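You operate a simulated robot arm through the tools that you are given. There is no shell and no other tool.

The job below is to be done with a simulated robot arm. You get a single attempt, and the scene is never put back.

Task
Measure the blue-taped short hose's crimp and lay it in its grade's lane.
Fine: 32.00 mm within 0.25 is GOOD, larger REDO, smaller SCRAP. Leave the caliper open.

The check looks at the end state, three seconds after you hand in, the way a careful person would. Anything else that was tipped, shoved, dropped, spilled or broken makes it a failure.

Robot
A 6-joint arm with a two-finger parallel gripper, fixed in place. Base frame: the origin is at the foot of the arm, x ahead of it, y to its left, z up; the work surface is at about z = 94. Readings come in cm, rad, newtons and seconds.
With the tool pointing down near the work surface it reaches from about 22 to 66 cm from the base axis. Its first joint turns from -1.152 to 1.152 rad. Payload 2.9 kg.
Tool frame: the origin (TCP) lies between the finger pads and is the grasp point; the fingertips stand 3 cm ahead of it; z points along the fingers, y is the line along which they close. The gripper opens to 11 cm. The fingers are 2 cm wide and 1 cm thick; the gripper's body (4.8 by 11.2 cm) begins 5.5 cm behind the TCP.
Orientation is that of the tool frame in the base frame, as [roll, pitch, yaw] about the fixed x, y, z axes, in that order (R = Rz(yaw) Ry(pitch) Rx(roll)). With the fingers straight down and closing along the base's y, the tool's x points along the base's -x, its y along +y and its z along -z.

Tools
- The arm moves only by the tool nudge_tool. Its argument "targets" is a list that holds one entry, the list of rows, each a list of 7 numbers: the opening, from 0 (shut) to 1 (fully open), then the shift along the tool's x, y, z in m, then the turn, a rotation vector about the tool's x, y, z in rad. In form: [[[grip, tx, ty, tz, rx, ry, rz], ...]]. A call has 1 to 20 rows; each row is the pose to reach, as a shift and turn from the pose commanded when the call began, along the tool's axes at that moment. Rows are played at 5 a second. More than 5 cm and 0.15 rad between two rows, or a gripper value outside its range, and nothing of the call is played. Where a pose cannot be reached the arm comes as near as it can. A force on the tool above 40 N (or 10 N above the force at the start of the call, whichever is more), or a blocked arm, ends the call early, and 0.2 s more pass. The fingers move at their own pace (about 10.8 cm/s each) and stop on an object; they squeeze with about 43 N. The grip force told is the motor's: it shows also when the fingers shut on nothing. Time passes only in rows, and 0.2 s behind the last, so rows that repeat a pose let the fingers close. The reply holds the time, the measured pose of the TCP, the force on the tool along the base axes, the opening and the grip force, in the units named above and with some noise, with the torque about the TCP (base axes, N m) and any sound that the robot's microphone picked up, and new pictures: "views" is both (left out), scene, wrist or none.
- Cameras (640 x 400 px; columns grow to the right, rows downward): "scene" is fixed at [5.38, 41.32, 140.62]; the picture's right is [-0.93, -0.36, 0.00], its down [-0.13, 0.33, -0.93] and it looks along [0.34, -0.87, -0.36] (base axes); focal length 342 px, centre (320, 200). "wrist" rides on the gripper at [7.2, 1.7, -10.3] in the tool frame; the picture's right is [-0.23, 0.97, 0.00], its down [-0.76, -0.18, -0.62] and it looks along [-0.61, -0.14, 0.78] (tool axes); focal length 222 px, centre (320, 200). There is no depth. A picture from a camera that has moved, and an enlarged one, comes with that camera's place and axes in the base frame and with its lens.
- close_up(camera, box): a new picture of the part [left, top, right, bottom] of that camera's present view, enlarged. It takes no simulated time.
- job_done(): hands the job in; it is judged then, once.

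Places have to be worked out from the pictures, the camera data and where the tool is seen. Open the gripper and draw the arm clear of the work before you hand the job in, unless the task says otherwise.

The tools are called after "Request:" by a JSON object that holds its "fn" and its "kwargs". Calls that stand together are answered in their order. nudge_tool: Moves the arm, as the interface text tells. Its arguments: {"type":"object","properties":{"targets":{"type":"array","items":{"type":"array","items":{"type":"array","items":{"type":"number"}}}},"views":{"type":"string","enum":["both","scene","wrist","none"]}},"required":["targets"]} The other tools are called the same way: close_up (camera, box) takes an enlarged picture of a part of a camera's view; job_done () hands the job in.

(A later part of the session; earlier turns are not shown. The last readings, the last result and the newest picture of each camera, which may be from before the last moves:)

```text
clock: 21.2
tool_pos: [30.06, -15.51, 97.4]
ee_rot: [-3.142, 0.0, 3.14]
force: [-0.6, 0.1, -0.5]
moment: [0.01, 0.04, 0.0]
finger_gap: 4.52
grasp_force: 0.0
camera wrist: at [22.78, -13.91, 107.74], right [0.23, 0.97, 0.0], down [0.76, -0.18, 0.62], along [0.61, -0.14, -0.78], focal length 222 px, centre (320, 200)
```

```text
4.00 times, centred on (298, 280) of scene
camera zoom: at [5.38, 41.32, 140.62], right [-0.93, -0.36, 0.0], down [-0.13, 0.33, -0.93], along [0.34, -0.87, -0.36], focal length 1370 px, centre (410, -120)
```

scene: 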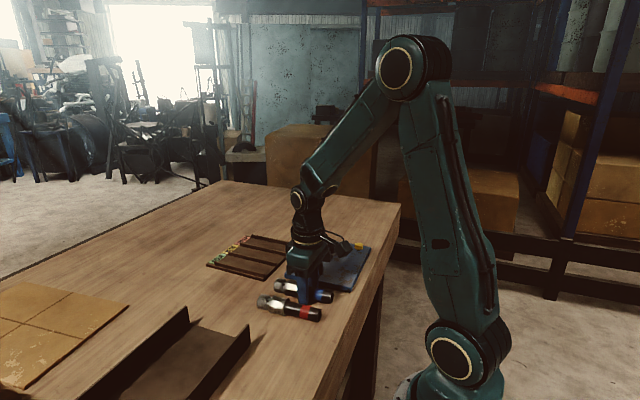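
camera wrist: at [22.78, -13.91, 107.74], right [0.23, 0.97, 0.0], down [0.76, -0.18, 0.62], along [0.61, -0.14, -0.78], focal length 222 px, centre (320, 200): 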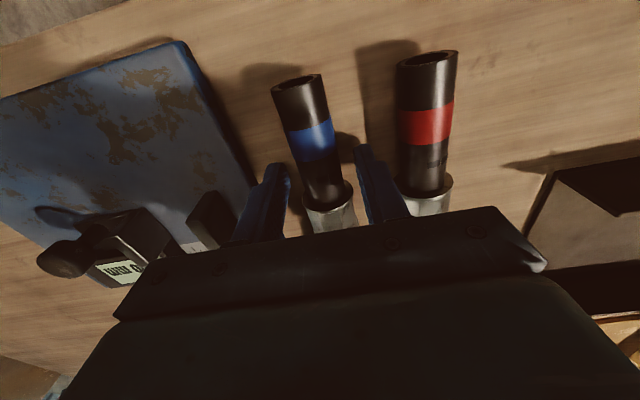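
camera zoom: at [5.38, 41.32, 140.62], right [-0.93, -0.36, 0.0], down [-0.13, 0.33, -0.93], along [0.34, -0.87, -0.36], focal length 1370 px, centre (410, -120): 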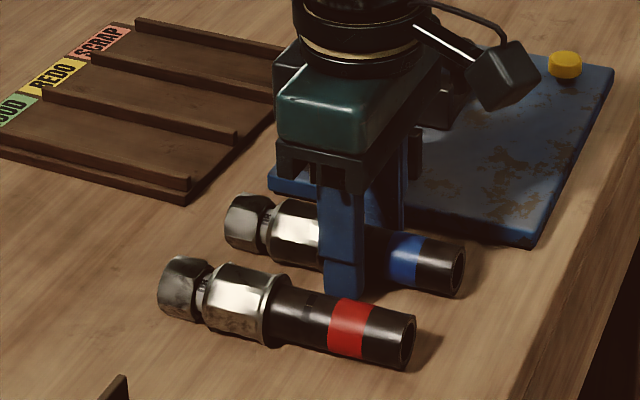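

The finger edge is close to the flange (x≈31.2), so I'll back off 0.4 cm toward the base before closing on the rubber.

Request:
{"fn": "nudge_tool", "kwargs": {"targets": [[[0.41, 0.004, 0, 0, 0, 0, 0], [0.41, 0.004, 0, 0, 0, 0, 0], [0.3, 0.004, 0, 0, 0, 0, 0], [0.2, 0.004, 0, 0, 0, 0, 0], [0.15, 0.004, 0, 0, 0, 0, 0], [0.15, 0.004, 0, 0, 0, 0, 0], [0.15, 0.004, 0, 0, 0, 0, 0]]]}}

Request:
{"fn": "close_up", "kwargs": {"camera": "wrist", "box": [200, 40, 460, 210]}}

```text
clock: 22.8
tool_pos: [29.62, -15.46, 97.37]
ee_rot: [-3.139, -0.001, 3.142]
force: [0.2, 2.6, 1.1]
moment: [0.07, -0.05, 0.08]
finger_gap: 2.33
grasp_force: 42.8
camera wrist: at [22.28, -13.87, 107.75], right [0.23, 0.97, 0.0], down [0.76, -0.18, 0.62], along [0.61, -0.14, -0.78], focal length 222 px, centre (320, 200)
```

scene: 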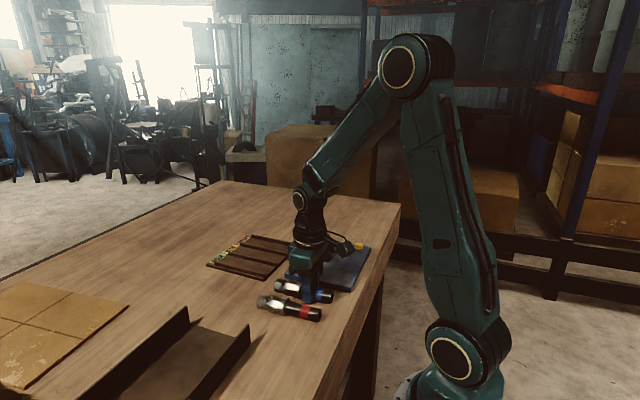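
wrist: 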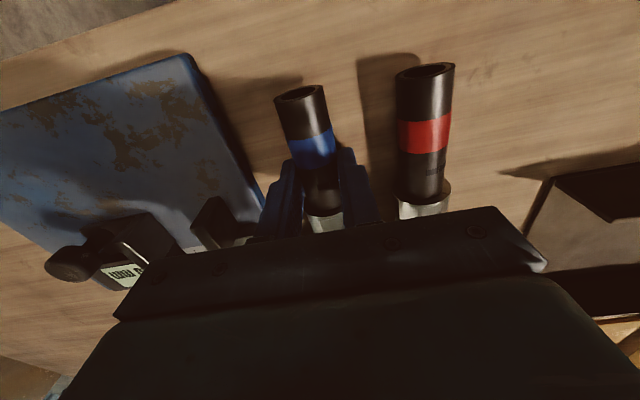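

```text
2.35 times, centred on (330, 125) of wrist
camera zoom: at [22.28, -13.87, 107.75], right [0.23, 0.97, 0.0], down [0.76, -0.18, 0.62], along [0.61, -0.14, -0.78], focal length 523 px, centre (296, 376)
```

zoom: 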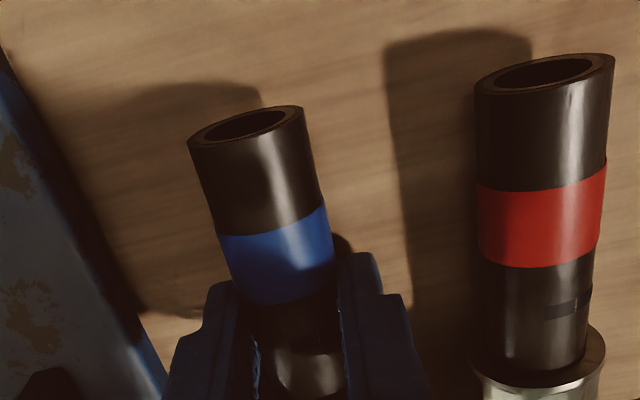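

The hose is gripped (2.33 cm). I'll lift it straight up and check how it hangs.

Request:
{"fn": "nudge_tool", "kwargs": {"targets": [[[0.15, 0, 0, -0.005, 0, 0, 0], [0.15, 0, 0, -0.015, 0, 0, 0], [0.15, 0, 0, -0.03, 0, 0, 0], [0.15, 0, 0, -0.05, 0, 0, 0], [0.15, 0, 0, -0.07, 0, 0, 0], [0.15, 0, 0, -0.08, 0, 0, 0], [0.15, 0, 0, -0.08, 0, 0, 0]]]}}

Request:
{"fn": "close_up", "kwargs": {"camera": "scene", "box": [250, 220, 375, 310]}}

Request:
{"fn": "close_up", "kwargs": {"camera": "wrist", "box": [150, 40, 460, 230]}}

```text
clock: 24.4
tool_pos: [29.51, -15.44, 105.54]
ee_rot: [-3.141, -0.001, -3.141]
force: [0.8, -0.3, -1.4]
moment: [0.04, 0.06, -0.02]
finger_gap: 2.35
grasp_force: 43.1
camera wrist: at [22.2, -13.81, 115.85], right [0.23, 0.97, 0.0], down [0.76, -0.18, 0.62], along [0.61, -0.14, -0.78], focal length 222 px, centre (320, 200)
```

scene: 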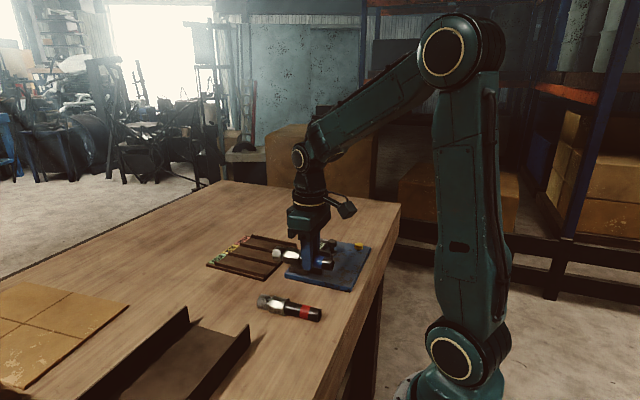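
wrist: 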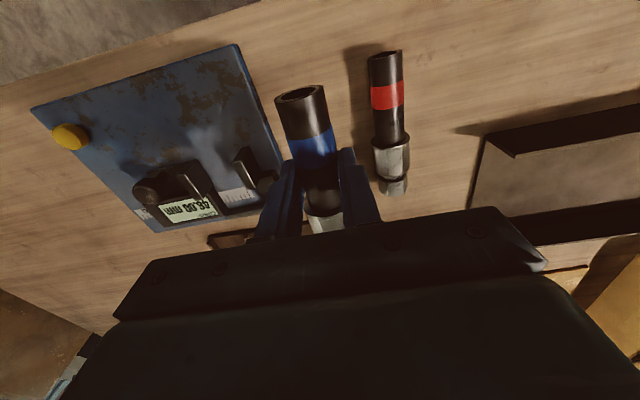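

```text
4.44 times, centred on (312, 265) of scene
camera zoom: at [5.38, 41.32, 140.62], right [-0.93, -0.36, 0.0], down [-0.13, 0.33, -0.93], along [0.34, -0.87, -0.36], focal length 1522 px, centre (353, -89)
```

zoom: 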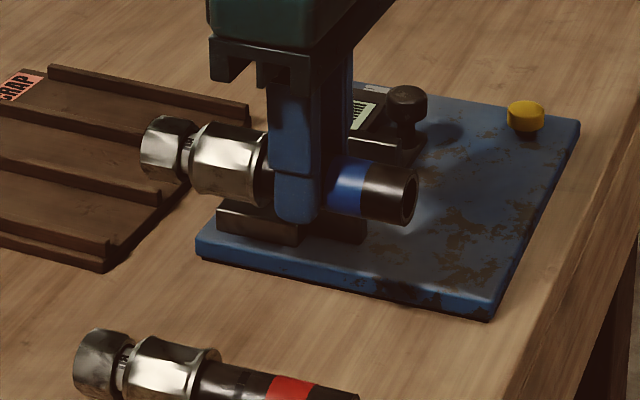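

```text
2.06 times, centred on (305, 135) of wrist
camera zoom: at [22.2, -13.81, 115.85], right [0.23, 0.97, 0.0], down [0.76, -0.18, 0.62], along [0.61, -0.14, -0.78], focal length 459 px, centre (351, 334)
```

zoom: 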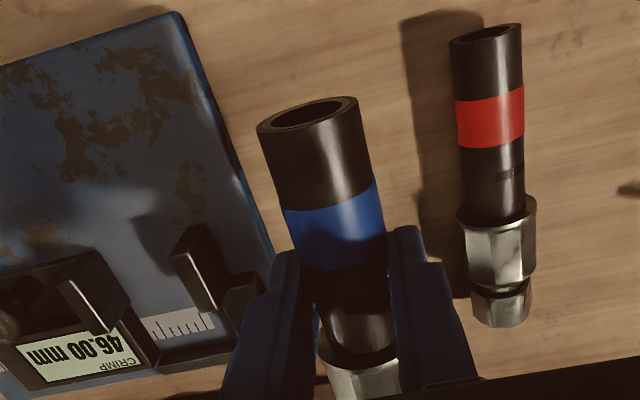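

The hose hangs level with the flange about 1.8 cm ahead of the TCP. I'll carry it over the caliper so that the crimp sits above the jaw gap (TCP about 27.4, -25.6), then look.

Request:
{"fn": "nudge_tool", "kwargs": {"targets": [[[0.15, 0.008, -0.025, 0, 0, 0, 0], [0.15, 0.015, -0.055, 0, 0, 0, 0], [0.15, 0.021, -0.085, 0, 0, 0, 0], [0.15, 0.021, -0.1016, 0, 0, 0, 0], [0.15, 0.021, -0.1016, 0.02, 0, 0, 0], [0.15, 0.021, -0.1016, 0.02, 0, 0, 0]]]}}

Request:
{"fn": "close_up", "kwargs": {"camera": "scene", "box": [270, 220, 375, 290]}}

Request:
{"fn": "close_up", "kwargs": {"camera": "wrist", "box": [150, 40, 460, 230]}}

```text
clock: 25.8
tool_pos: [27.46, -25.81, 103.5]
ee_rot: [-3.141, 0.0, 3.14]
force: [0.7, -0.6, -1.9]
moment: [0.01, 0.08, -0.03]
finger_gap: 2.35
grasp_force: 43.1
camera wrist: at [20.24, -24.16, 113.88], right [0.23, 0.97, 0.0], down [0.76, -0.18, 0.62], along [0.61, -0.14, -0.78], focal length 222 px, centre (320, 200)
```

scene: 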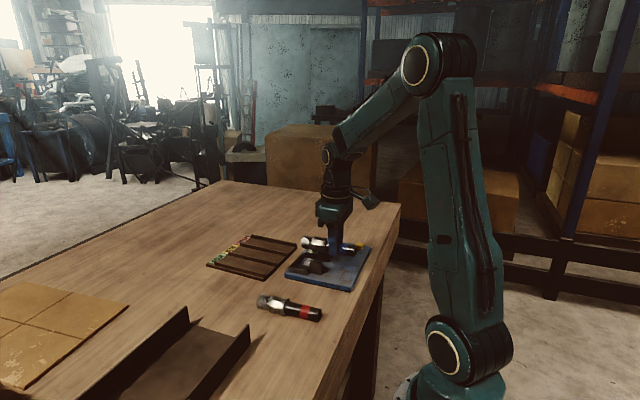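
wrist: 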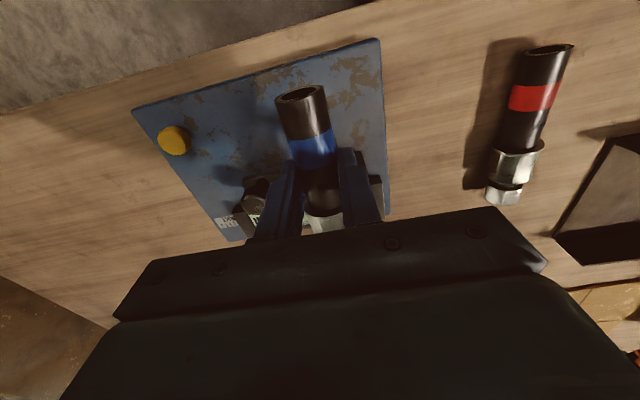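

```text
5.71 times, centred on (322, 255) of scene
camera zoom: at [5.38, 41.32, 140.62], right [-0.93, -0.36, 0.0], down [-0.13, 0.33, -0.93], along [0.34, -0.87, -0.36], focal length 1957 px, centre (306, -114)
```

zoom: 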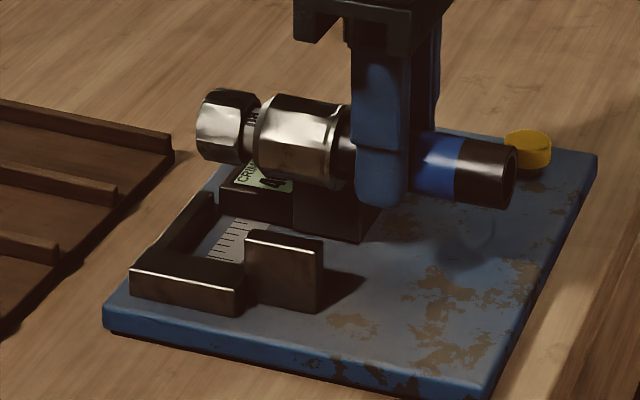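

```text
2.06 times, centred on (305, 135) of wrist
camera zoom: at [20.24, -24.16, 113.88], right [0.23, 0.97, 0.0], down [0.76, -0.18, 0.62], along [0.61, -0.14, -0.78], focal length 459 px, centre (351, 334)
```

zoom: 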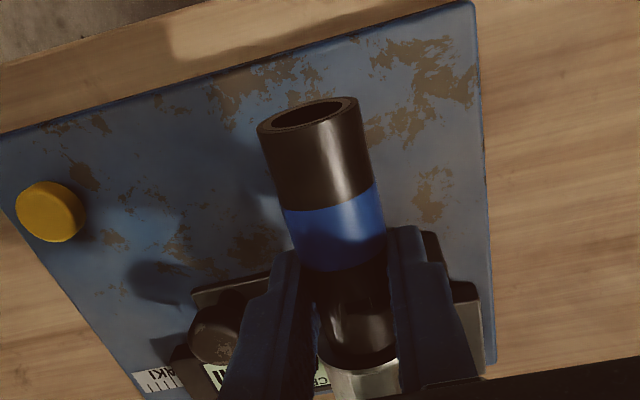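

The crimp is centred over the gap in y, but the flange is about level with the jaw tips, so I'll shift 0.4 cm toward the base and lower part of the way.

Request:
{"fn": "nudge_tool", "kwargs": {"targets": [[[0.15, 0.004, 0, 0, 0, 0, 0], [0.15, 0.004, 0, 0.01, 0, 0, 0], [0.15, 0.004, 0, 0.02, 0, 0, 0], [0.15, 0.004, 0, 0.03, 0, 0, 0], [0.15, 0.004, 0, 0.03, 0, 0, 0]]]}}

Request:
{"fn": "close_up", "kwargs": {"camera": "scene", "box": [270, 220, 375, 290]}}

Request:
{"fn": "close_up", "kwargs": {"camera": "wrist", "box": [200, 80, 440, 230]}}

```text
clock: 27.0
tool_pos: [26.98, -25.56, 100.54]
ee_rot: [3.141, -0.001, -3.141]
force: [-0.4, 0.2, -2.6]
moment: [-0.03, 0.0, 0.0]
finger_gap: 2.29
grasp_force: 43.1
camera wrist: at [19.77, -24.03, 110.83], right [0.23, 0.97, 0.0], down [0.76, -0.18, 0.62], along [0.61, -0.14, -0.78], focal length 222 px, centre (320, 200)
```

scene: 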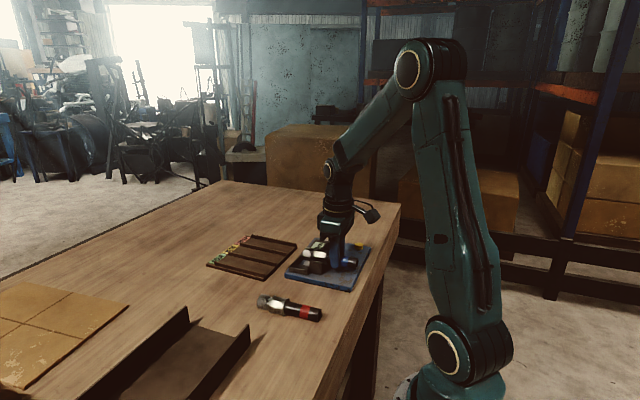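
wrist: 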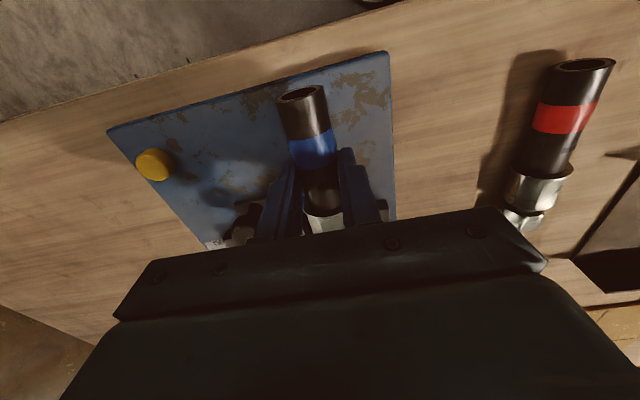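

```text
5.71 times, centred on (322, 255) of scene
camera zoom: at [5.38, 41.32, 140.62], right [-0.93, -0.36, 0.0], down [-0.13, 0.33, -0.93], along [0.34, -0.87, -0.36], focal length 1957 px, centre (306, -114)
```

zoom: 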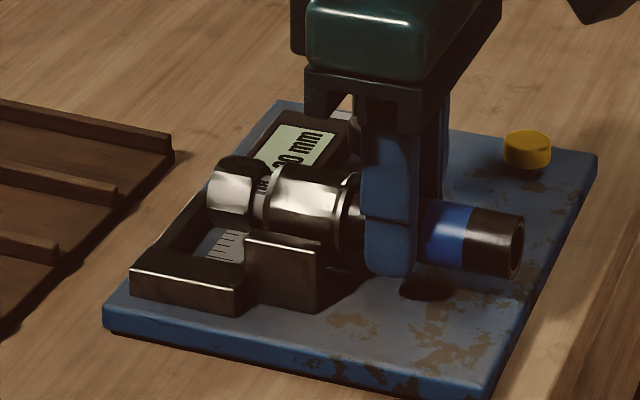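

```text
2.67 times, centred on (320, 155) of wrist
camera zoom: at [19.77, -24.03, 110.83], right [0.23, 0.97, 0.0], down [0.76, -0.18, 0.62], along [0.61, -0.14, -0.78], focal length 592 px, centre (320, 320)
```

zoom: 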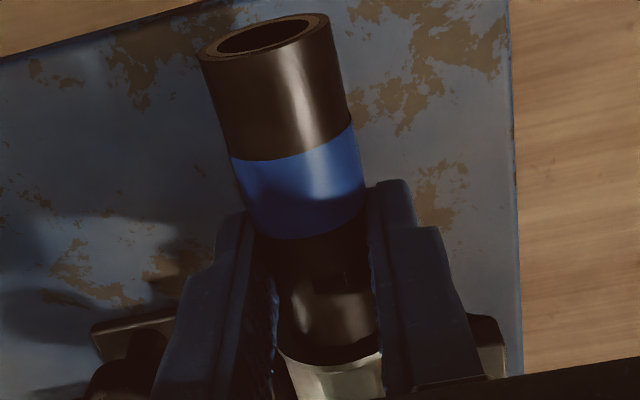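

The crimp is between the jaws with the flange outside. I'll lower gently toward the board.

Request:
{"fn": "nudge_tool", "kwargs": {"targets": [[[0.15, 0, 0, 0.005, 0, 0, 0], [0.15, 0, 0, 0.01, 0, 0, 0], [0.15, 0, 0, 0.013, 0, 0, 0], [0.15, 0, 0, 0.015, 0, 0, 0], [0.15, 0, 0, 0.015, 0, 0, 0]]], "views": "none"}}

Request:
{"fn": "close_up", "kwargs": {"camera": "scene", "box": [270, 220, 375, 290]}}

```text
clock: 28.2
tool_pos: [27.06, -25.65, 99.03]
ee_rot: [3.141, -0.001, -3.141]
force: [-0.6, 0.4, 0.8]
moment: [-0.02, -0.02, 0.0]
finger_gap: 2.33
grasp_force: 43.3
```

```text
5.71 times, centred on (322, 255) of scene
camera zoom: at [5.38, 41.32, 140.62], right [-0.93, -0.36, 0.0], down [-0.13, 0.33, -0.93], along [0.34, -0.87, -0.36], focal length 1957 px, centre (306, -114)
```

zoom: 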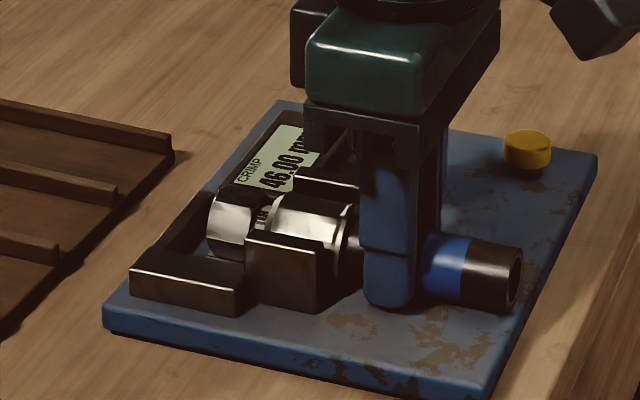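

It is nearly on the board. I'll continue in 1 mm steps to feel contact.

Request:
{"fn": "nudge_tool", "kwargs": {"targets": [[[0.15, 0, 0, 0.001, 0, 0, 0], [0.15, 0, 0, 0.001, 0, 0, 0]]], "views": "none"}}

Request:
{"fn": "nudge_tool", "kwargs": {"targets": [[[0.15, 0, 0, 0.001, 0, 0, 0], [0.15, 0, 0, 0.001, 0, 0, 0]]], "views": "none"}}

Request:
{"fn": "nudge_tool", "kwargs": {"targets": [[[0.15, 0, 0, 0.001, 0, 0, 0], [0.15, 0, 0, 0.001, 0, 0, 0]]], "views": "none"}}

```text
clock: 28.8
tool_pos: [27.14, -25.66, 99.04]
ee_rot: [-3.141, 0.001, -3.141]
force: [-4.3, 4.2, 11.6]
moment: [0.12, -0.29, 0.12]
finger_gap: 2.32
grasp_force: 42.7
```

```text
clock: 29.4
tool_pos: [27.06, -25.79, 98.96]
ee_rot: [-3.14, 0.004, 3.141]
force: [-8.0, 8.5, 36.8]
moment: [0.34, -0.54, 0.17]
finger_gap: 2.35
grasp_force: 43.3
```

```text
clock: 30.0
tool_pos: [27.03, -25.64, 98.92]
ee_rot: [-3.139, 0.003, 3.141]
force: [-7.2, 7.6, 42.4]
moment: [0.22, -0.75, 0.21]
finger_gap: 2.33
grasp_force: 43.2
```

Contact was at TCP ≈ 99.0 (I overshot slightly to 42 N). I'll back up 2 mm to unload and check.

Request:
{"fn": "nudge_tool", "kwargs": {"targets": [[[0.15, 0, 0, -0.001, 0, 0, 0], [0.15, 0, 0, -0.002, 0, 0, 0], [0.15, 0, 0, -0.0022, 0, 0, 0]]]}}

Request:
{"fn": "close_up", "kwargs": {"camera": "scene", "box": [270, 220, 375, 290]}}

Request:
{"fn": "close_up", "kwargs": {"camera": "wrist", "box": [200, 80, 440, 230]}}

```text
clock: 30.8
tool_pos: [27.13, -25.66, 98.91]
ee_rot: [-3.14, 0.001, 3.139]
force: [5.6, -4.2, 10.0]
moment: [-0.14, -0.4, -0.1]
finger_gap: 2.34
grasp_force: 43.2
camera wrist: at [19.79, -24.07, 109.19], right [0.23, 0.97, 0.0], down [0.76, -0.18, 0.62], along [0.61, -0.14, -0.78], focal length 222 px, centre (320, 200)
```

scene: 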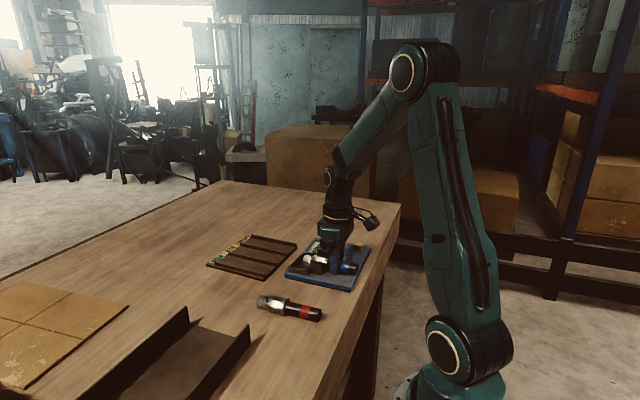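
wrist: 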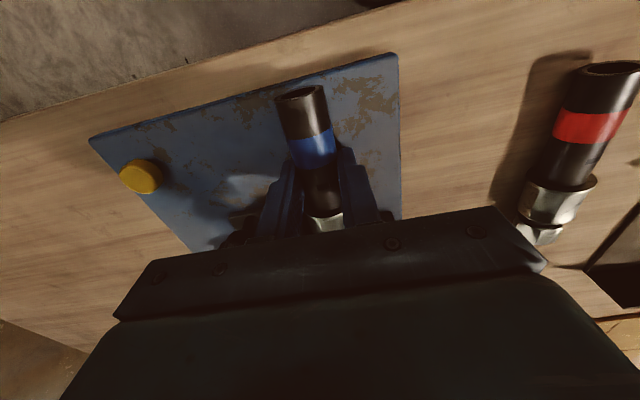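

```text
5.71 times, centred on (322, 255) of scene
camera zoom: at [5.38, 41.32, 140.62], right [-0.93, -0.36, 0.0], down [-0.13, 0.33, -0.93], along [0.34, -0.87, -0.36], focal length 1957 px, centre (306, -114)
```

zoom: 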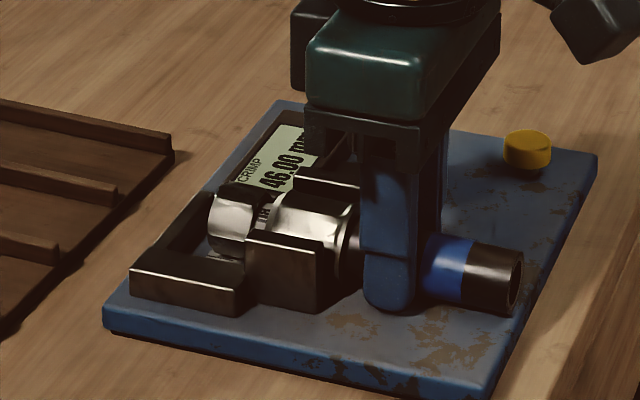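

```text
2.67 times, centred on (320, 155) of wrist
camera zoom: at [19.79, -24.07, 109.19], right [0.23, 0.97, 0.0], down [0.76, -0.18, 0.62], along [0.61, -0.14, -0.78], focal length 592 px, centre (320, 320)
```

zoom: 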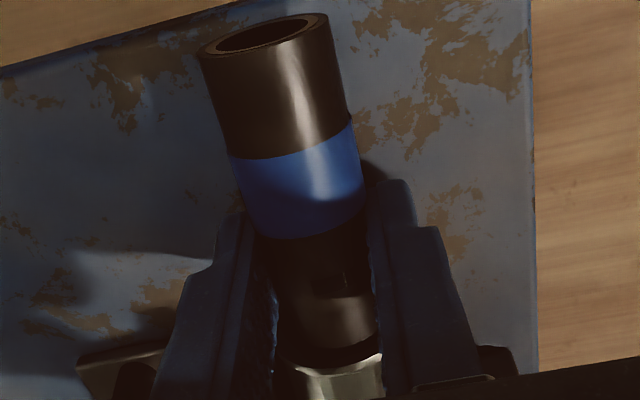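

The hose rests on the board between the jaws. I'll open the fingers and rise clear.

Request:
{"fn": "nudge_tool", "kwargs": {"targets": [[[0.15, 0, 0, -0.0007, 0, 0, 0], [0.24, 0, 0, -0.0007, 0, 0, 0], [0.3, 0, 0, -0.0007, 0, 0, 0], [0.4, 0, 0, -0.0007, 0, 0, 0], [0.4, 0, 0, -0.01, 0, 0, 0], [0.4, 0, 0, -0.04, 0, 0, 0], [0.4, 0, 0, -0.08, 0, 0, 0], [0.4, 0, 0, -0.12, 0, 0, 0], [0.4, 0, 0, -0.12, 0, 0, 0]]]}}

Request:
{"fn": "close_up", "kwargs": {"camera": "scene", "box": [270, 220, 375, 290]}}

Request:
{"fn": "close_up", "kwargs": {"camera": "wrist", "box": [180, 60, 440, 230]}}

```text
clock: 32.8
tool_pos: [26.97, -25.77, 110.99]
ee_rot: [3.141, 0.0, 3.141]
force: [0.7, -0.2, -0.2]
moment: [0.02, 0.02, -0.01]
finger_gap: 4.4
grasp_force: 0.0
camera wrist: at [19.72, -24.18, 121.39], right [0.23, 0.97, 0.0], down [0.76, -0.18, 0.62], along [0.61, -0.14, -0.78], focal length 222 px, centre (320, 200)
```

scene: 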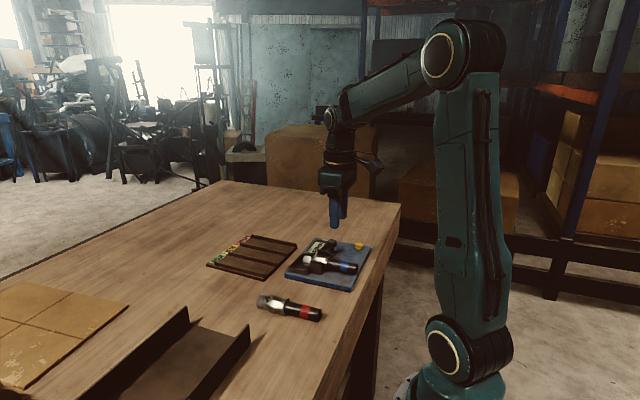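
wrist: 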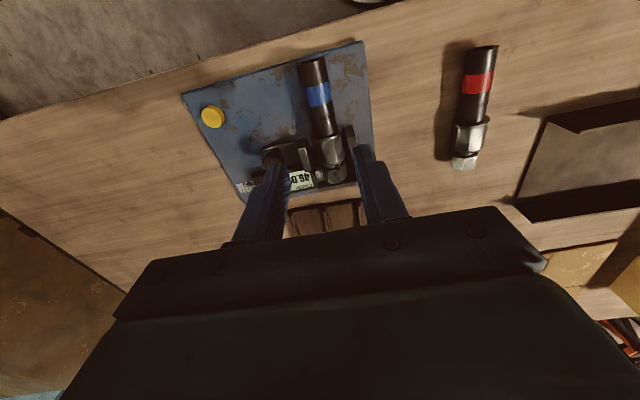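

```text
5.71 times, centred on (322, 255) of scene
camera zoom: at [5.38, 41.32, 140.62], right [-0.93, -0.36, 0.0], down [-0.13, 0.33, -0.93], along [0.34, -0.87, -0.36], focal length 1957 px, centre (306, -114)
```

zoom: 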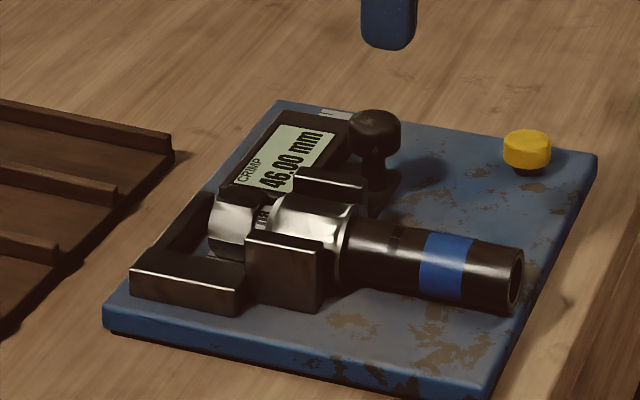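

```text
2.35 times, centred on (310, 145) of wrist
camera zoom: at [19.72, -24.18, 121.39], right [0.23, 0.97, 0.0], down [0.76, -0.18, 0.62], along [0.61, -0.14, -0.78], focal length 523 px, centre (344, 329)
```

zoom: 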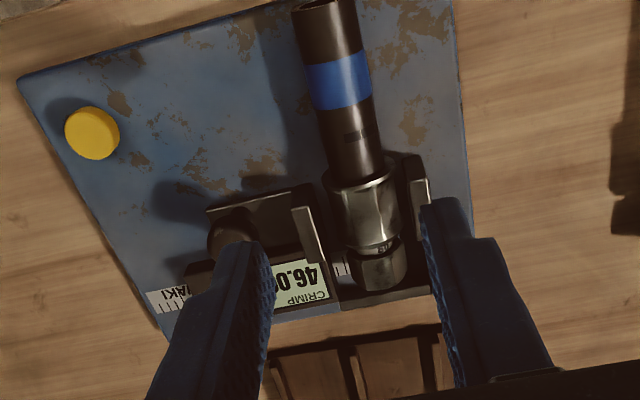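

The crimp sits squarely between the jaws with the flange outside them. Now I'll go to the knob again.

Request:
{"fn": "nudge_tool", "kwargs": {"targets": [[[0.3, -0.018, -0.032, 0, 0, 0, 0], [0.3, -0.036, -0.0645, 0, 0, 0, 0], [0.3, -0.036, -0.0645, 0.04, 0, 0, 0], [0.3, -0.036, -0.0645, 0.065, 0, 0, 0], [0.3, -0.036, -0.0645, 0.065, 0, 0, 0]]]}}

Request:
{"fn": "close_up", "kwargs": {"camera": "wrist", "box": [230, 70, 470, 220]}}

```text
clock: 34.0
tool_pos: [30.75, -32.07, 104.46]
ee_rot: [-3.141, 0.001, 3.142]
force: [0.1, -0.9, -0.8]
moment: [-0.01, -0.01, 0.0]
finger_gap: 3.29
grasp_force: 0.2
camera wrist: at [23.47, -30.48, 114.86], right [0.23, 0.97, 0.0], down [0.76, -0.18, 0.62], along [0.61, -0.14, -0.78], focal length 222 px, centre (320, 200)
```

scene: 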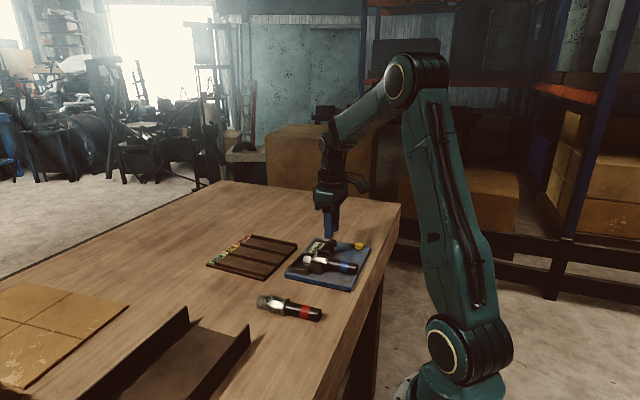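
wrist: 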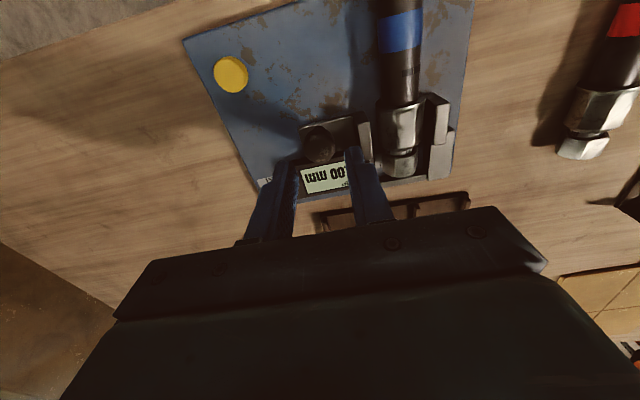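

```text
2.67 times, centred on (350, 145) of wrist
camera zoom: at [23.47, -30.48, 114.86], right [0.23, 0.97, 0.0], down [0.76, -0.18, 0.62], along [0.61, -0.14, -0.78], focal length 592 px, centre (240, 347)
```

zoom: 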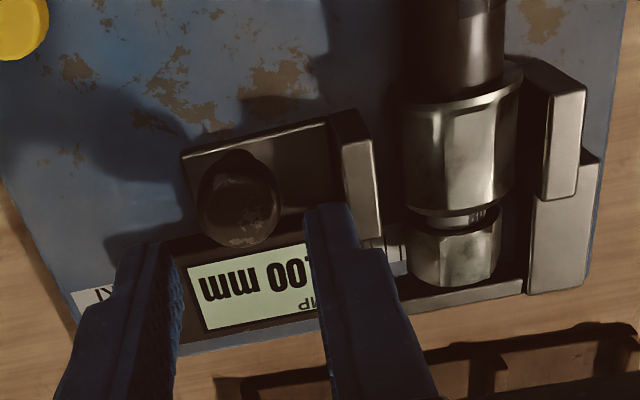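

The flange inner edge (x≈29.4) is outside the jaw tips and the crimp is free on both sides. I'll descend onto the knob and grip it.

Request:
{"fn": "nudge_tool", "kwargs": {"targets": [[[0.3, 0.001, -0.001, 0.015, 0, 0, 0], [0.3, 0.001, -0.001, 0.029, 0, 0, 0], [0.3, 0.001, -0.001, 0.029, 0, 0, 0], [0.2, 0.001, -0.001, 0.029, 0, 0, 0], [0.1, 0.001, -0.001, 0.029, 0, 0, 0], [0.1, 0.001, -0.001, 0.029, 0, 0, 0]]], "views": "none"}}

Request:
{"fn": "close_up", "kwargs": {"camera": "scene", "box": [270, 220, 375, 290]}}

```text
clock: 35.4
tool_pos: [30.61, -32.17, 101.44]
ee_rot: [-3.141, -0.001, -3.141]
force: [-0.1, 1.0, -0.2]
moment: [0.01, -0.24, 0.01]
finger_gap: 2.31
grasp_force: 42.9
```

```text
5.71 times, centred on (322, 255) of scene
camera zoom: at [5.38, 41.33, 140.61], right [-0.93, -0.36, 0.0], down [-0.13, 0.33, -0.93], along [0.34, -0.87, -0.36], focal length 1957 px, centre (306, -114)
```

zoom: 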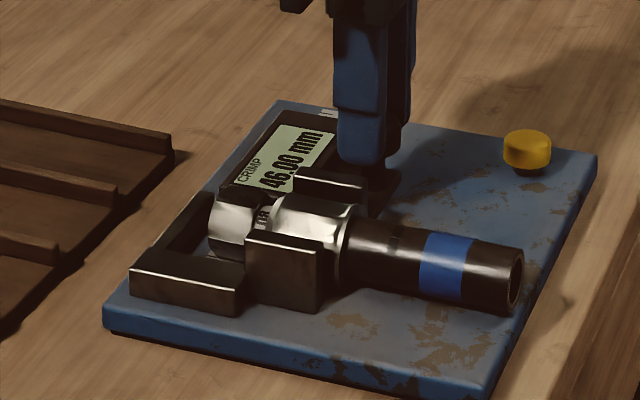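

The knob is gripped at 46.00. I'll push +y 1.2 cm first.

Request:
{"fn": "nudge_tool", "kwargs": {"targets": [[[0.1, 0, 0.002, 0, 0, 0, 0], [0.1, 0, 0.004, 0, 0, 0, 0], [0.1, 0, 0.006, 0, 0, 0, 0], [0.1, 0, 0.008, 0, 0, 0, 0], [0.1, 0, 0.01, 0, 0, 0, 0], [0.1, 0, 0.012, 0, 0, 0, 0], [0.1, 0, 0.012, 0, 0, 0, 0]]], "views": "none"}}

Request:
{"fn": "close_up", "kwargs": {"camera": "scene", "box": [270, 220, 375, 290]}}

```text
clock: 37.0
tool_pos: [30.52, -30.9, 101.53]
ee_rot: [-3.141, -0.001, 3.14]
force: [0.0, -4.4, 0.5]
moment: [-0.16, -1.04, -0.09]
finger_gap: 2.36
grasp_force: 42.7
```

```text
5.71 times, centred on (322, 255) of scene
camera zoom: at [5.39, 41.3, 140.62], right [-0.93, -0.36, 0.0], down [-0.13, 0.33, -0.93], along [0.34, -0.87, -0.36], focal length 1957 px, centre (306, -114)
```

zoom: 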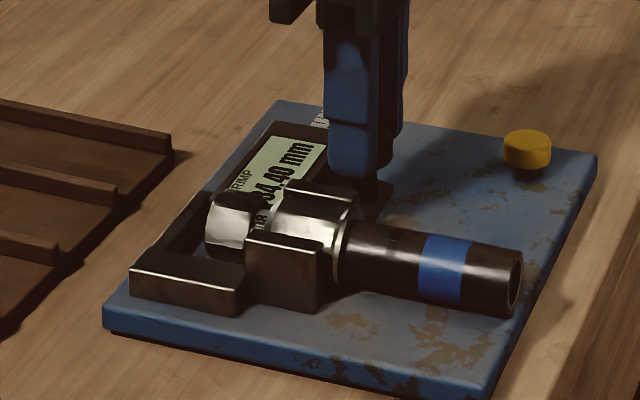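

It reads 34.40 with about 4 N. I'll advance in small steps watching the force.

Request:
{"fn": "nudge_tool", "kwargs": {"targets": [[[0.1, 0, 0.0005, 0, 0, 0, 0], [0.1, 0, 0.001, 0, 0, 0, 0], [0.1, 0, 0.0015, 0, 0, 0, 0], [0.1, 0, 0.0015, 0, 0, 0, 0]]], "views": "none"}}

Request:
{"fn": "close_up", "kwargs": {"camera": "scene", "box": [270, 220, 375, 290]}}

Request:
{"fn": "nudge_tool", "kwargs": {"targets": [[[0.1, 0, 0.0005, 0, 0, 0, 0], [0.1, 0, 0.001, 0, 0, 0, 0], [0.1, 0, 0.001, 0, 0, 0, 0]]], "views": "none"}}

Request:
{"fn": "close_up", "kwargs": {"camera": "scene", "box": [270, 220, 375, 290]}}

```text
clock: 38.0
tool_pos: [30.66, -30.75, 101.5]
ee_rot: [3.14, -0.001, 3.14]
force: [-1.2, -3.0, -0.5]
moment: [-0.06, 0.14, -0.04]
finger_gap: 2.32
grasp_force: 42.7
```

```text
5.71 times, centred on (322, 255) of scene
camera zoom: at [5.39, 41.3, 140.62], right [-0.93, -0.36, 0.0], down [-0.13, 0.33, -0.93], along [0.34, -0.87, -0.36], focal length 1957 px, centre (306, -114)
```

zoom: 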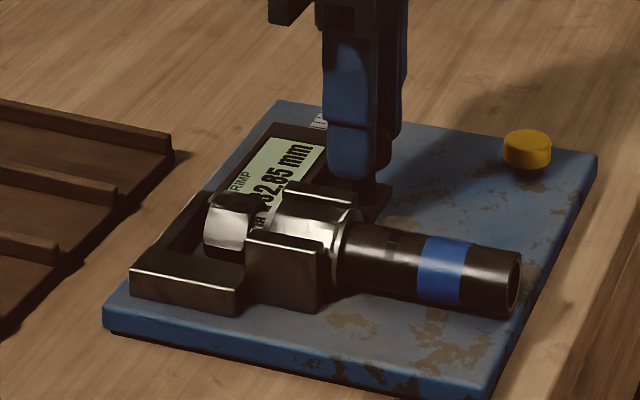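

```text
clock: 38.8
tool_pos: [30.56, -30.94, 101.5]
ee_rot: [3.14, 0.001, -3.142]
force: [2.9, -0.6, 0.3]
moment: [0.01, 0.2, -0.03]
finger_gap: 2.34
grasp_force: 42.9
```

```text
5.71 times, centred on (322, 255) of scene
camera zoom: at [5.4, 41.31, 140.62], right [-0.93, -0.36, 0.0], down [-0.13, 0.33, -0.93], along [0.34, -0.87, -0.36], focal length 1957 px, centre (306, -114)
```

zoom: 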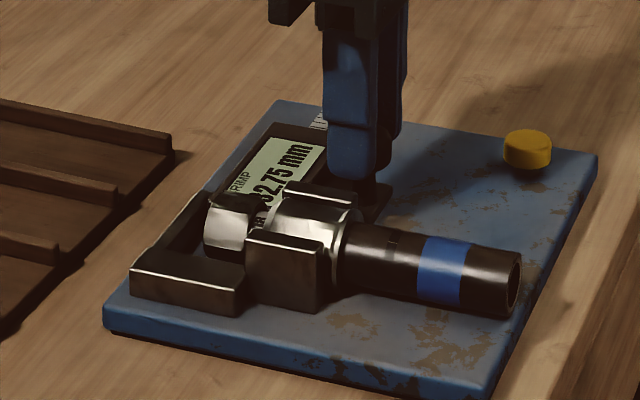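

It reads 32.75 with low force; I'll continue in 0.5 mm steps.

Request:
{"fn": "nudge_tool", "kwargs": {"targets": [[[0.1, 0, 0.0005, 0, 0, 0, 0], [0.1, 0, 0.001, 0, 0, 0, 0], [0.1, 0, 0.001, 0, 0, 0, 0]]], "views": "none"}}

Request:
{"fn": "close_up", "kwargs": {"camera": "scene", "box": [270, 220, 375, 290]}}

Request:
{"fn": "nudge_tool", "kwargs": {"targets": [[[0.1, 0, 0.0005, 0, 0, 0, 0], [0.1, 0, 0.0005, 0, 0, 0, 0]]], "views": "none"}}

Request:
{"fn": "close_up", "kwargs": {"camera": "scene", "box": [270, 220, 375, 290]}}

```text
clock: 39.6
tool_pos: [30.57, -30.78, 101.4]
ee_rot: [3.141, 0.0, -3.141]
force: [6.8, -3.4, 0.6]
moment: [-0.16, -0.14, -0.05]
finger_gap: 2.31
grasp_force: 43.1
```

```text
5.71 times, centred on (322, 255) of scene
camera zoom: at [5.42, 41.29, 140.62], right [-0.93, -0.36, 0.0], down [-0.13, 0.33, -0.93], along [0.34, -0.87, -0.36], focal length 1957 px, centre (306, -114)
```

zoom: 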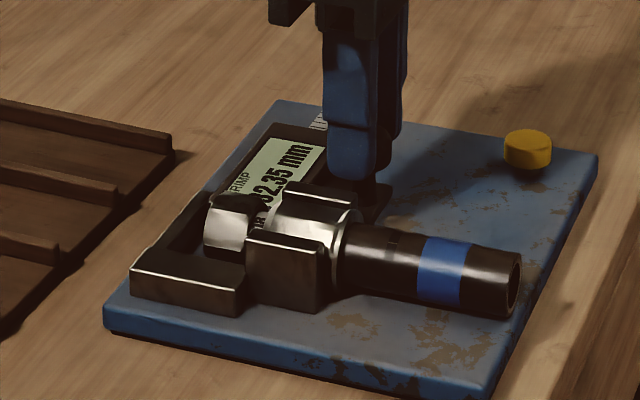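

```text
clock: 40.2
tool_pos: [30.52, -30.69, 101.65]
ee_rot: [-3.141, 0.002, 3.139]
force: [6.8, -12.0, 0.3]
moment: [-0.3, 0.25, 0.05]
finger_gap: 2.33
grasp_force: 43.4
```

```text
5.71 times, centred on (322, 255) of scene
camera zoom: at [5.41, 41.28, 140.63], right [-0.93, -0.36, 0.0], down [-0.13, 0.33, -0.93], along [0.34, -0.87, -0.36], focal length 1957 px, centre (306, -114)
```

zoom: 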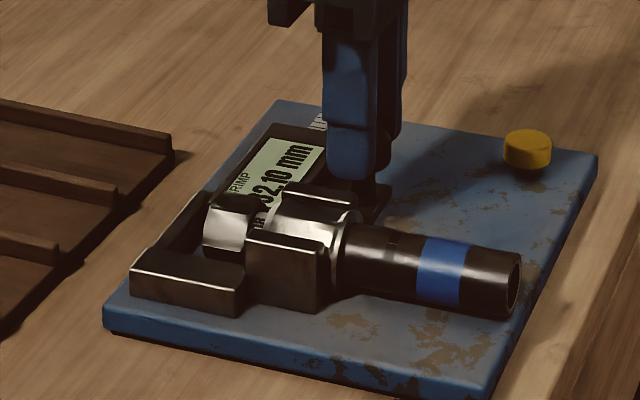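

It reads 32.10 at 12 N and is still decreasing as the hose rolls onto its flats. I'll keep going gently.

Request:
{"fn": "nudge_tool", "kwargs": {"targets": [[[0.1, 0, 0.0005, 0, 0, 0, 0], [0.1, 0, 0.0005, 0, 0, 0, 0]]], "views": "none"}}

Request:
{"fn": "close_up", "kwargs": {"camera": "scene", "box": [280, 230, 345, 270]}}

Request:
{"fn": "nudge_tool", "kwargs": {"targets": [[[0.1, 0, 0.0005, 0, 0, 0, 0], [0.1, 0, 0.0005, 0, 0, 0, 0]]], "views": "none"}}

Request:
{"fn": "close_up", "kwargs": {"camera": "scene", "box": [280, 230, 345, 270]}}

```text
clock: 40.8
tool_pos: [30.65, -30.68, 101.45]
ee_rot: [-3.139, 0.002, 3.139]
force: [8.9, -18.4, -0.1]
moment: [-0.52, 0.62, -0.07]
finger_gap: 2.32
grasp_force: 43.2
```

```text
9.85 times, centred on (312, 250) of scene
camera zoom: at [5.41, 41.26, 140.63], right [-0.93, -0.36, 0.0], down [-0.13, 0.33, -0.93], along [0.34, -0.87, -0.36], focal length 3372 px, centre (394, -292)
```

zoom: 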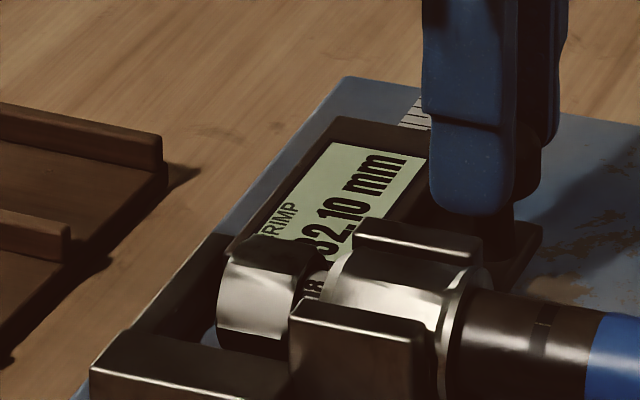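

```text
clock: 41.4
tool_pos: [30.59, -30.73, 101.42]
ee_rot: [-3.137, 0.002, 3.139]
force: [5.3, -24.7, 0.3]
moment: [-0.68, 0.63, 0.04]
finger_gap: 2.33
grasp_force: 43.1
```

```text
9.85 times, centred on (312, 250) of scene
camera zoom: at [5.4, 41.25, 140.64], right [-0.93, -0.36, 0.0], down [-0.13, 0.33, -0.93], along [0.34, -0.87, -0.36], focal length 3372 px, centre (394, -292)
```

zoom: 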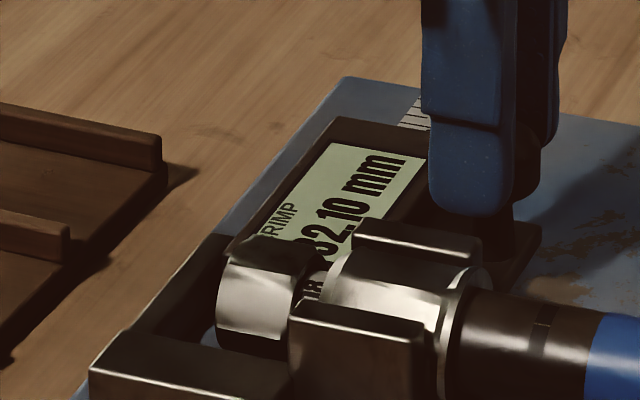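

The reading is steady at 32.10 from 12 to 25 N. Before trusting it I'll ease the force, release the knob and inspect how the crimp seats between the jaws.

Request:
{"fn": "nudge_tool", "kwargs": {"targets": [[[0.1, 0, -0.0008, 0, 0, 0, 0], [0.1, 0, -0.0013, 0, 0, 0, 0], [0.2, 0, -0.0013, 0, 0, 0, 0], [0.28, 0, -0.0013, 0, 0, 0, 0], [0.28, 0, -0.0013, 0, 0, 0, 0], [0.28, 0, -0.0013, -0.03, 0, 0, 0], [0.28, 0.02, -0.0013, -0.07, 0, 0, 0], [0.28, 0.03, -0.0013, -0.09, 0, 0, 0], [0.28, 0.03, -0.0013, -0.09, 0, 0, 0]]]}}

Request:
{"fn": "close_up", "kwargs": {"camera": "wrist", "box": [290, 60, 470, 220]}}

Request:
{"fn": "close_up", "kwargs": {"camera": "scene", "box": [280, 230, 345, 280]}}

```text
clock: 43.4
tool_pos: [27.66, -30.62, 110.56]
ee_rot: [-3.142, 0.001, -3.142]
force: [0.8, 0.5, 0.3]
moment: [0.01, 0.0, -0.01]
finger_gap: 3.07
grasp_force: 0.0
camera wrist: at [20.45, -28.97, 120.9], right [0.23, 0.97, 0.0], down [0.76, -0.18, 0.62], along [0.61, -0.14, -0.78], focal length 222 px, centre (320, 200)
```

scene: 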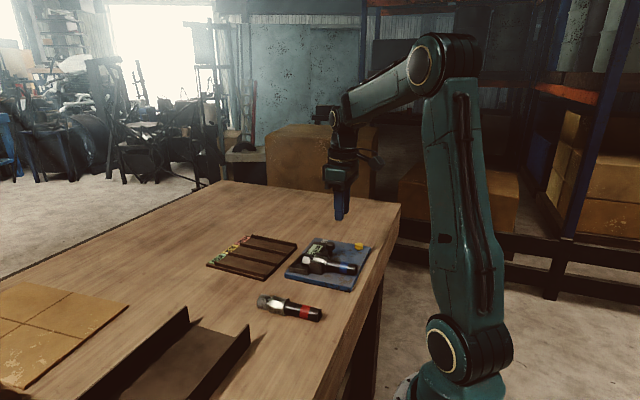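
wrist: 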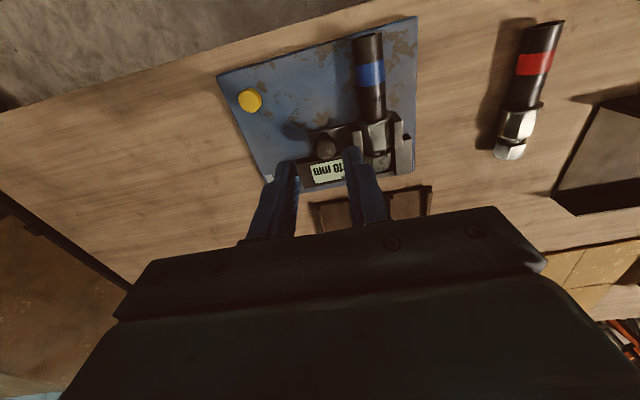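

```text
2.50 times, centred on (380, 140) of wrist
camera zoom: at [20.45, -28.97, 120.9], right [0.23, 0.97, 0.0], down [0.76, -0.18, 0.62], along [0.61, -0.14, -0.78], focal length 555 px, centre (170, 350)
```

zoom: 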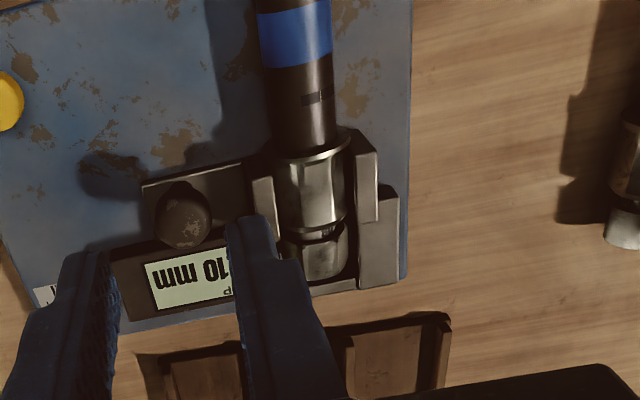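

```text
8.00 times, centred on (312, 255) of scene
camera zoom: at [5.38, 41.32, 140.62], right [-0.93, -0.36, 0.0], down [-0.13, 0.33, -0.93], along [0.34, -0.87, -0.36], focal length 2740 px, centre (380, -240)
```

zoom: 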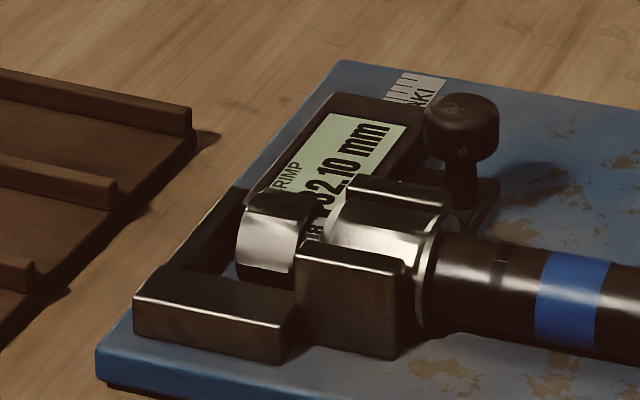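

Request:
{"fn": "close_up", "kwargs": {"camera": "wrist", "box": [345, 95, 425, 185]}}

```text
4.44 times, centred on (385, 140) of wrist
camera zoom: at [20.45, -28.97, 120.9], right [0.23, 0.97, 0.0], down [0.76, -0.18, 0.62], along [0.61, -0.14, -0.78], focal length 987 px, centre (31, 467)
```

zoom: 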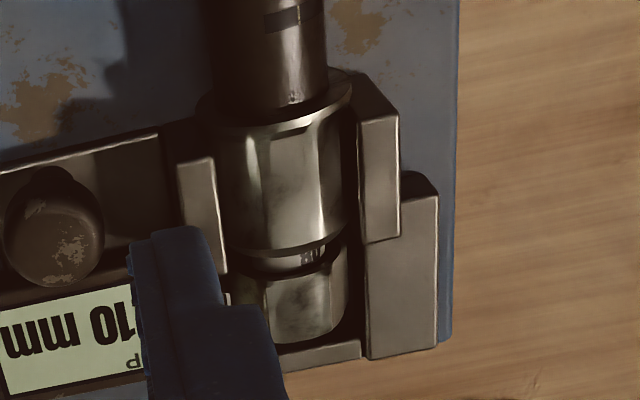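

The crimp sits flat with the flange outside the jaws, and the reading holds at 32.10. The gripper's rough value (about 31.4) differs a little, so I'll repeat the measurement: regrip the knob, back off a few mm and re-close.

Request:
{"fn": "nudge_tool", "kwargs": {"targets": [[[0.28, -0.015, 0, 0.03, 0, 0, 0], [0.28, -0.03, 0, 0.055, 0, 0, 0], [0.28, -0.03, 0, 0.075, 0, 0, 0], [0.28, -0.03, 0, 0.09, 0, 0, 0], [0.28, -0.03, 0, 0.09, 0, 0, 0], [0.2, -0.03, 0, 0.09, 0, 0, 0], [0.1, -0.03, 0, 0.09, 0, 0, 0], [0.1, -0.03, 0, 0.09, 0, 0, 0], [0.1, -0.03, -0.002, 0.09, 0, 0, 0], [0.1, -0.03, -0.005, 0.09, 0, 0, 0], [0.1, -0.03, -0.005, 0.09, 0, 0, 0]]], "views": "none"}}

Request:
{"fn": "close_up", "kwargs": {"camera": "scene", "box": [280, 230, 345, 280]}}

```text
clock: 45.8
tool_pos: [30.62, -30.95, 101.46]
ee_rot: [3.141, -0.001, -3.139]
force: [5.1, 1.4, -0.2]
moment: [0.12, 0.43, 0.19]
finger_gap: 2.34
grasp_force: 42.8
```

```text
8.00 times, centred on (312, 255) of scene
camera zoom: at [5.4, 41.32, 140.62], right [-0.93, -0.36, 0.0], down [-0.13, 0.33, -0.93], along [0.34, -0.87, -0.36], focal length 2740 px, centre (380, -240)
```

zoom: 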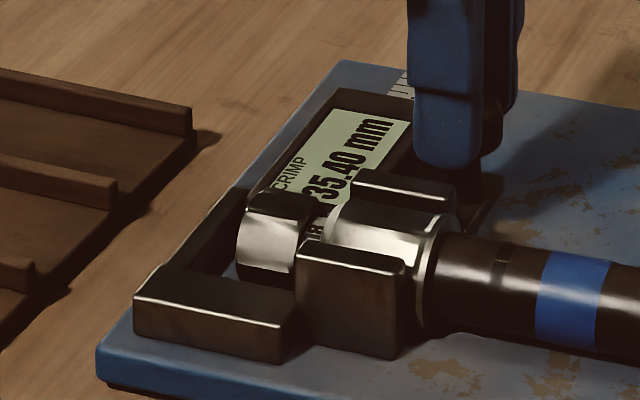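

It opened to 35.40. Re-closing now in steps.

Request:
{"fn": "nudge_tool", "kwargs": {"targets": [[[0.1, 0, 0.001, 0, 0, 0, 0], [0.1, 0, 0.002, 0, 0, 0, 0], [0.1, 0, 0.003, 0, 0, 0, 0], [0.1, 0, 0.0035, 0, 0, 0, 0], [0.1, 0, 0.004, 0, 0, 0, 0], [0.1, 0, 0.004, 0, 0, 0, 0]]], "views": "none"}}

Request:
{"fn": "close_up", "kwargs": {"camera": "scene", "box": [280, 230, 345, 280]}}

Request:
{"fn": "nudge_tool", "kwargs": {"targets": [[[0.1, 0, 0.0005, 0, 0, 0, 0], [0.1, 0, 0.001, 0, 0, 0, 0], [0.1, 0, 0.001, 0, 0, 0, 0]]], "views": "none"}}

Request:
{"fn": "close_up", "kwargs": {"camera": "scene", "box": [280, 230, 345, 280]}}

```text
clock: 47.2
tool_pos: [30.54, -30.82, 101.45]
ee_rot: [3.14, 0.0, -3.14]
force: [7.8, -0.6, 0.2]
moment: [-0.05, -0.45, -0.04]
finger_gap: 2.32
grasp_force: 42.9
```

```text
8.00 times, centred on (312, 255) of scene
camera zoom: at [5.41, 41.31, 140.62], right [-0.93, -0.36, 0.0], down [-0.13, 0.33, -0.93], along [0.34, -0.87, -0.36], focal length 2740 px, centre (380, -240)
```

zoom: 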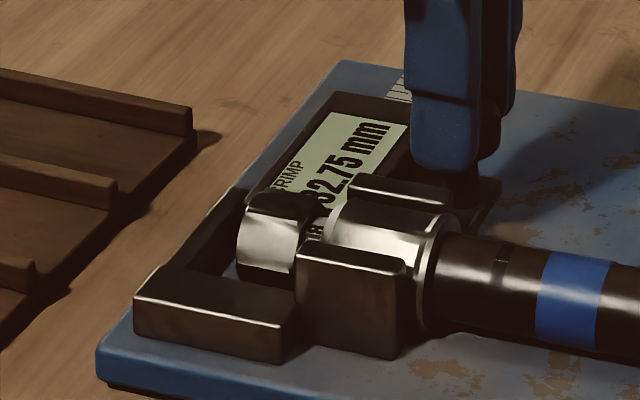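

```text
clock: 48.0
tool_pos: [30.61, -30.7, 101.45]
ee_rot: [3.141, 0.001, 3.141]
force: [5.3, -4.9, 0.0]
moment: [-0.19, -0.92, 0.07]
finger_gap: 2.36
grasp_force: 42.9
```

```text
8.00 times, centred on (312, 255) of scene
camera zoom: at [5.4, 41.3, 140.62], right [-0.93, -0.36, 0.0], down [-0.13, 0.33, -0.93], along [0.34, -0.87, -0.36], focal length 2740 px, centre (380, -240)
```

zoom: 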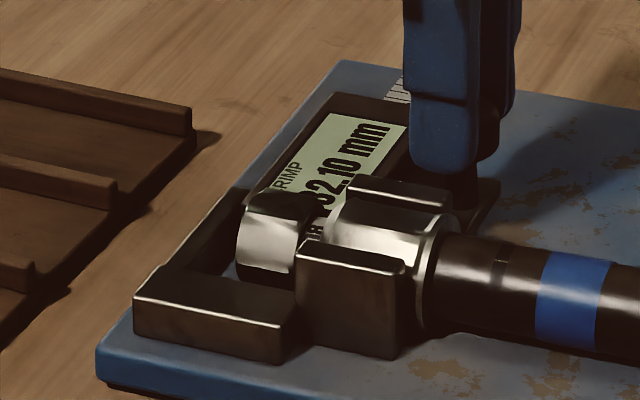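

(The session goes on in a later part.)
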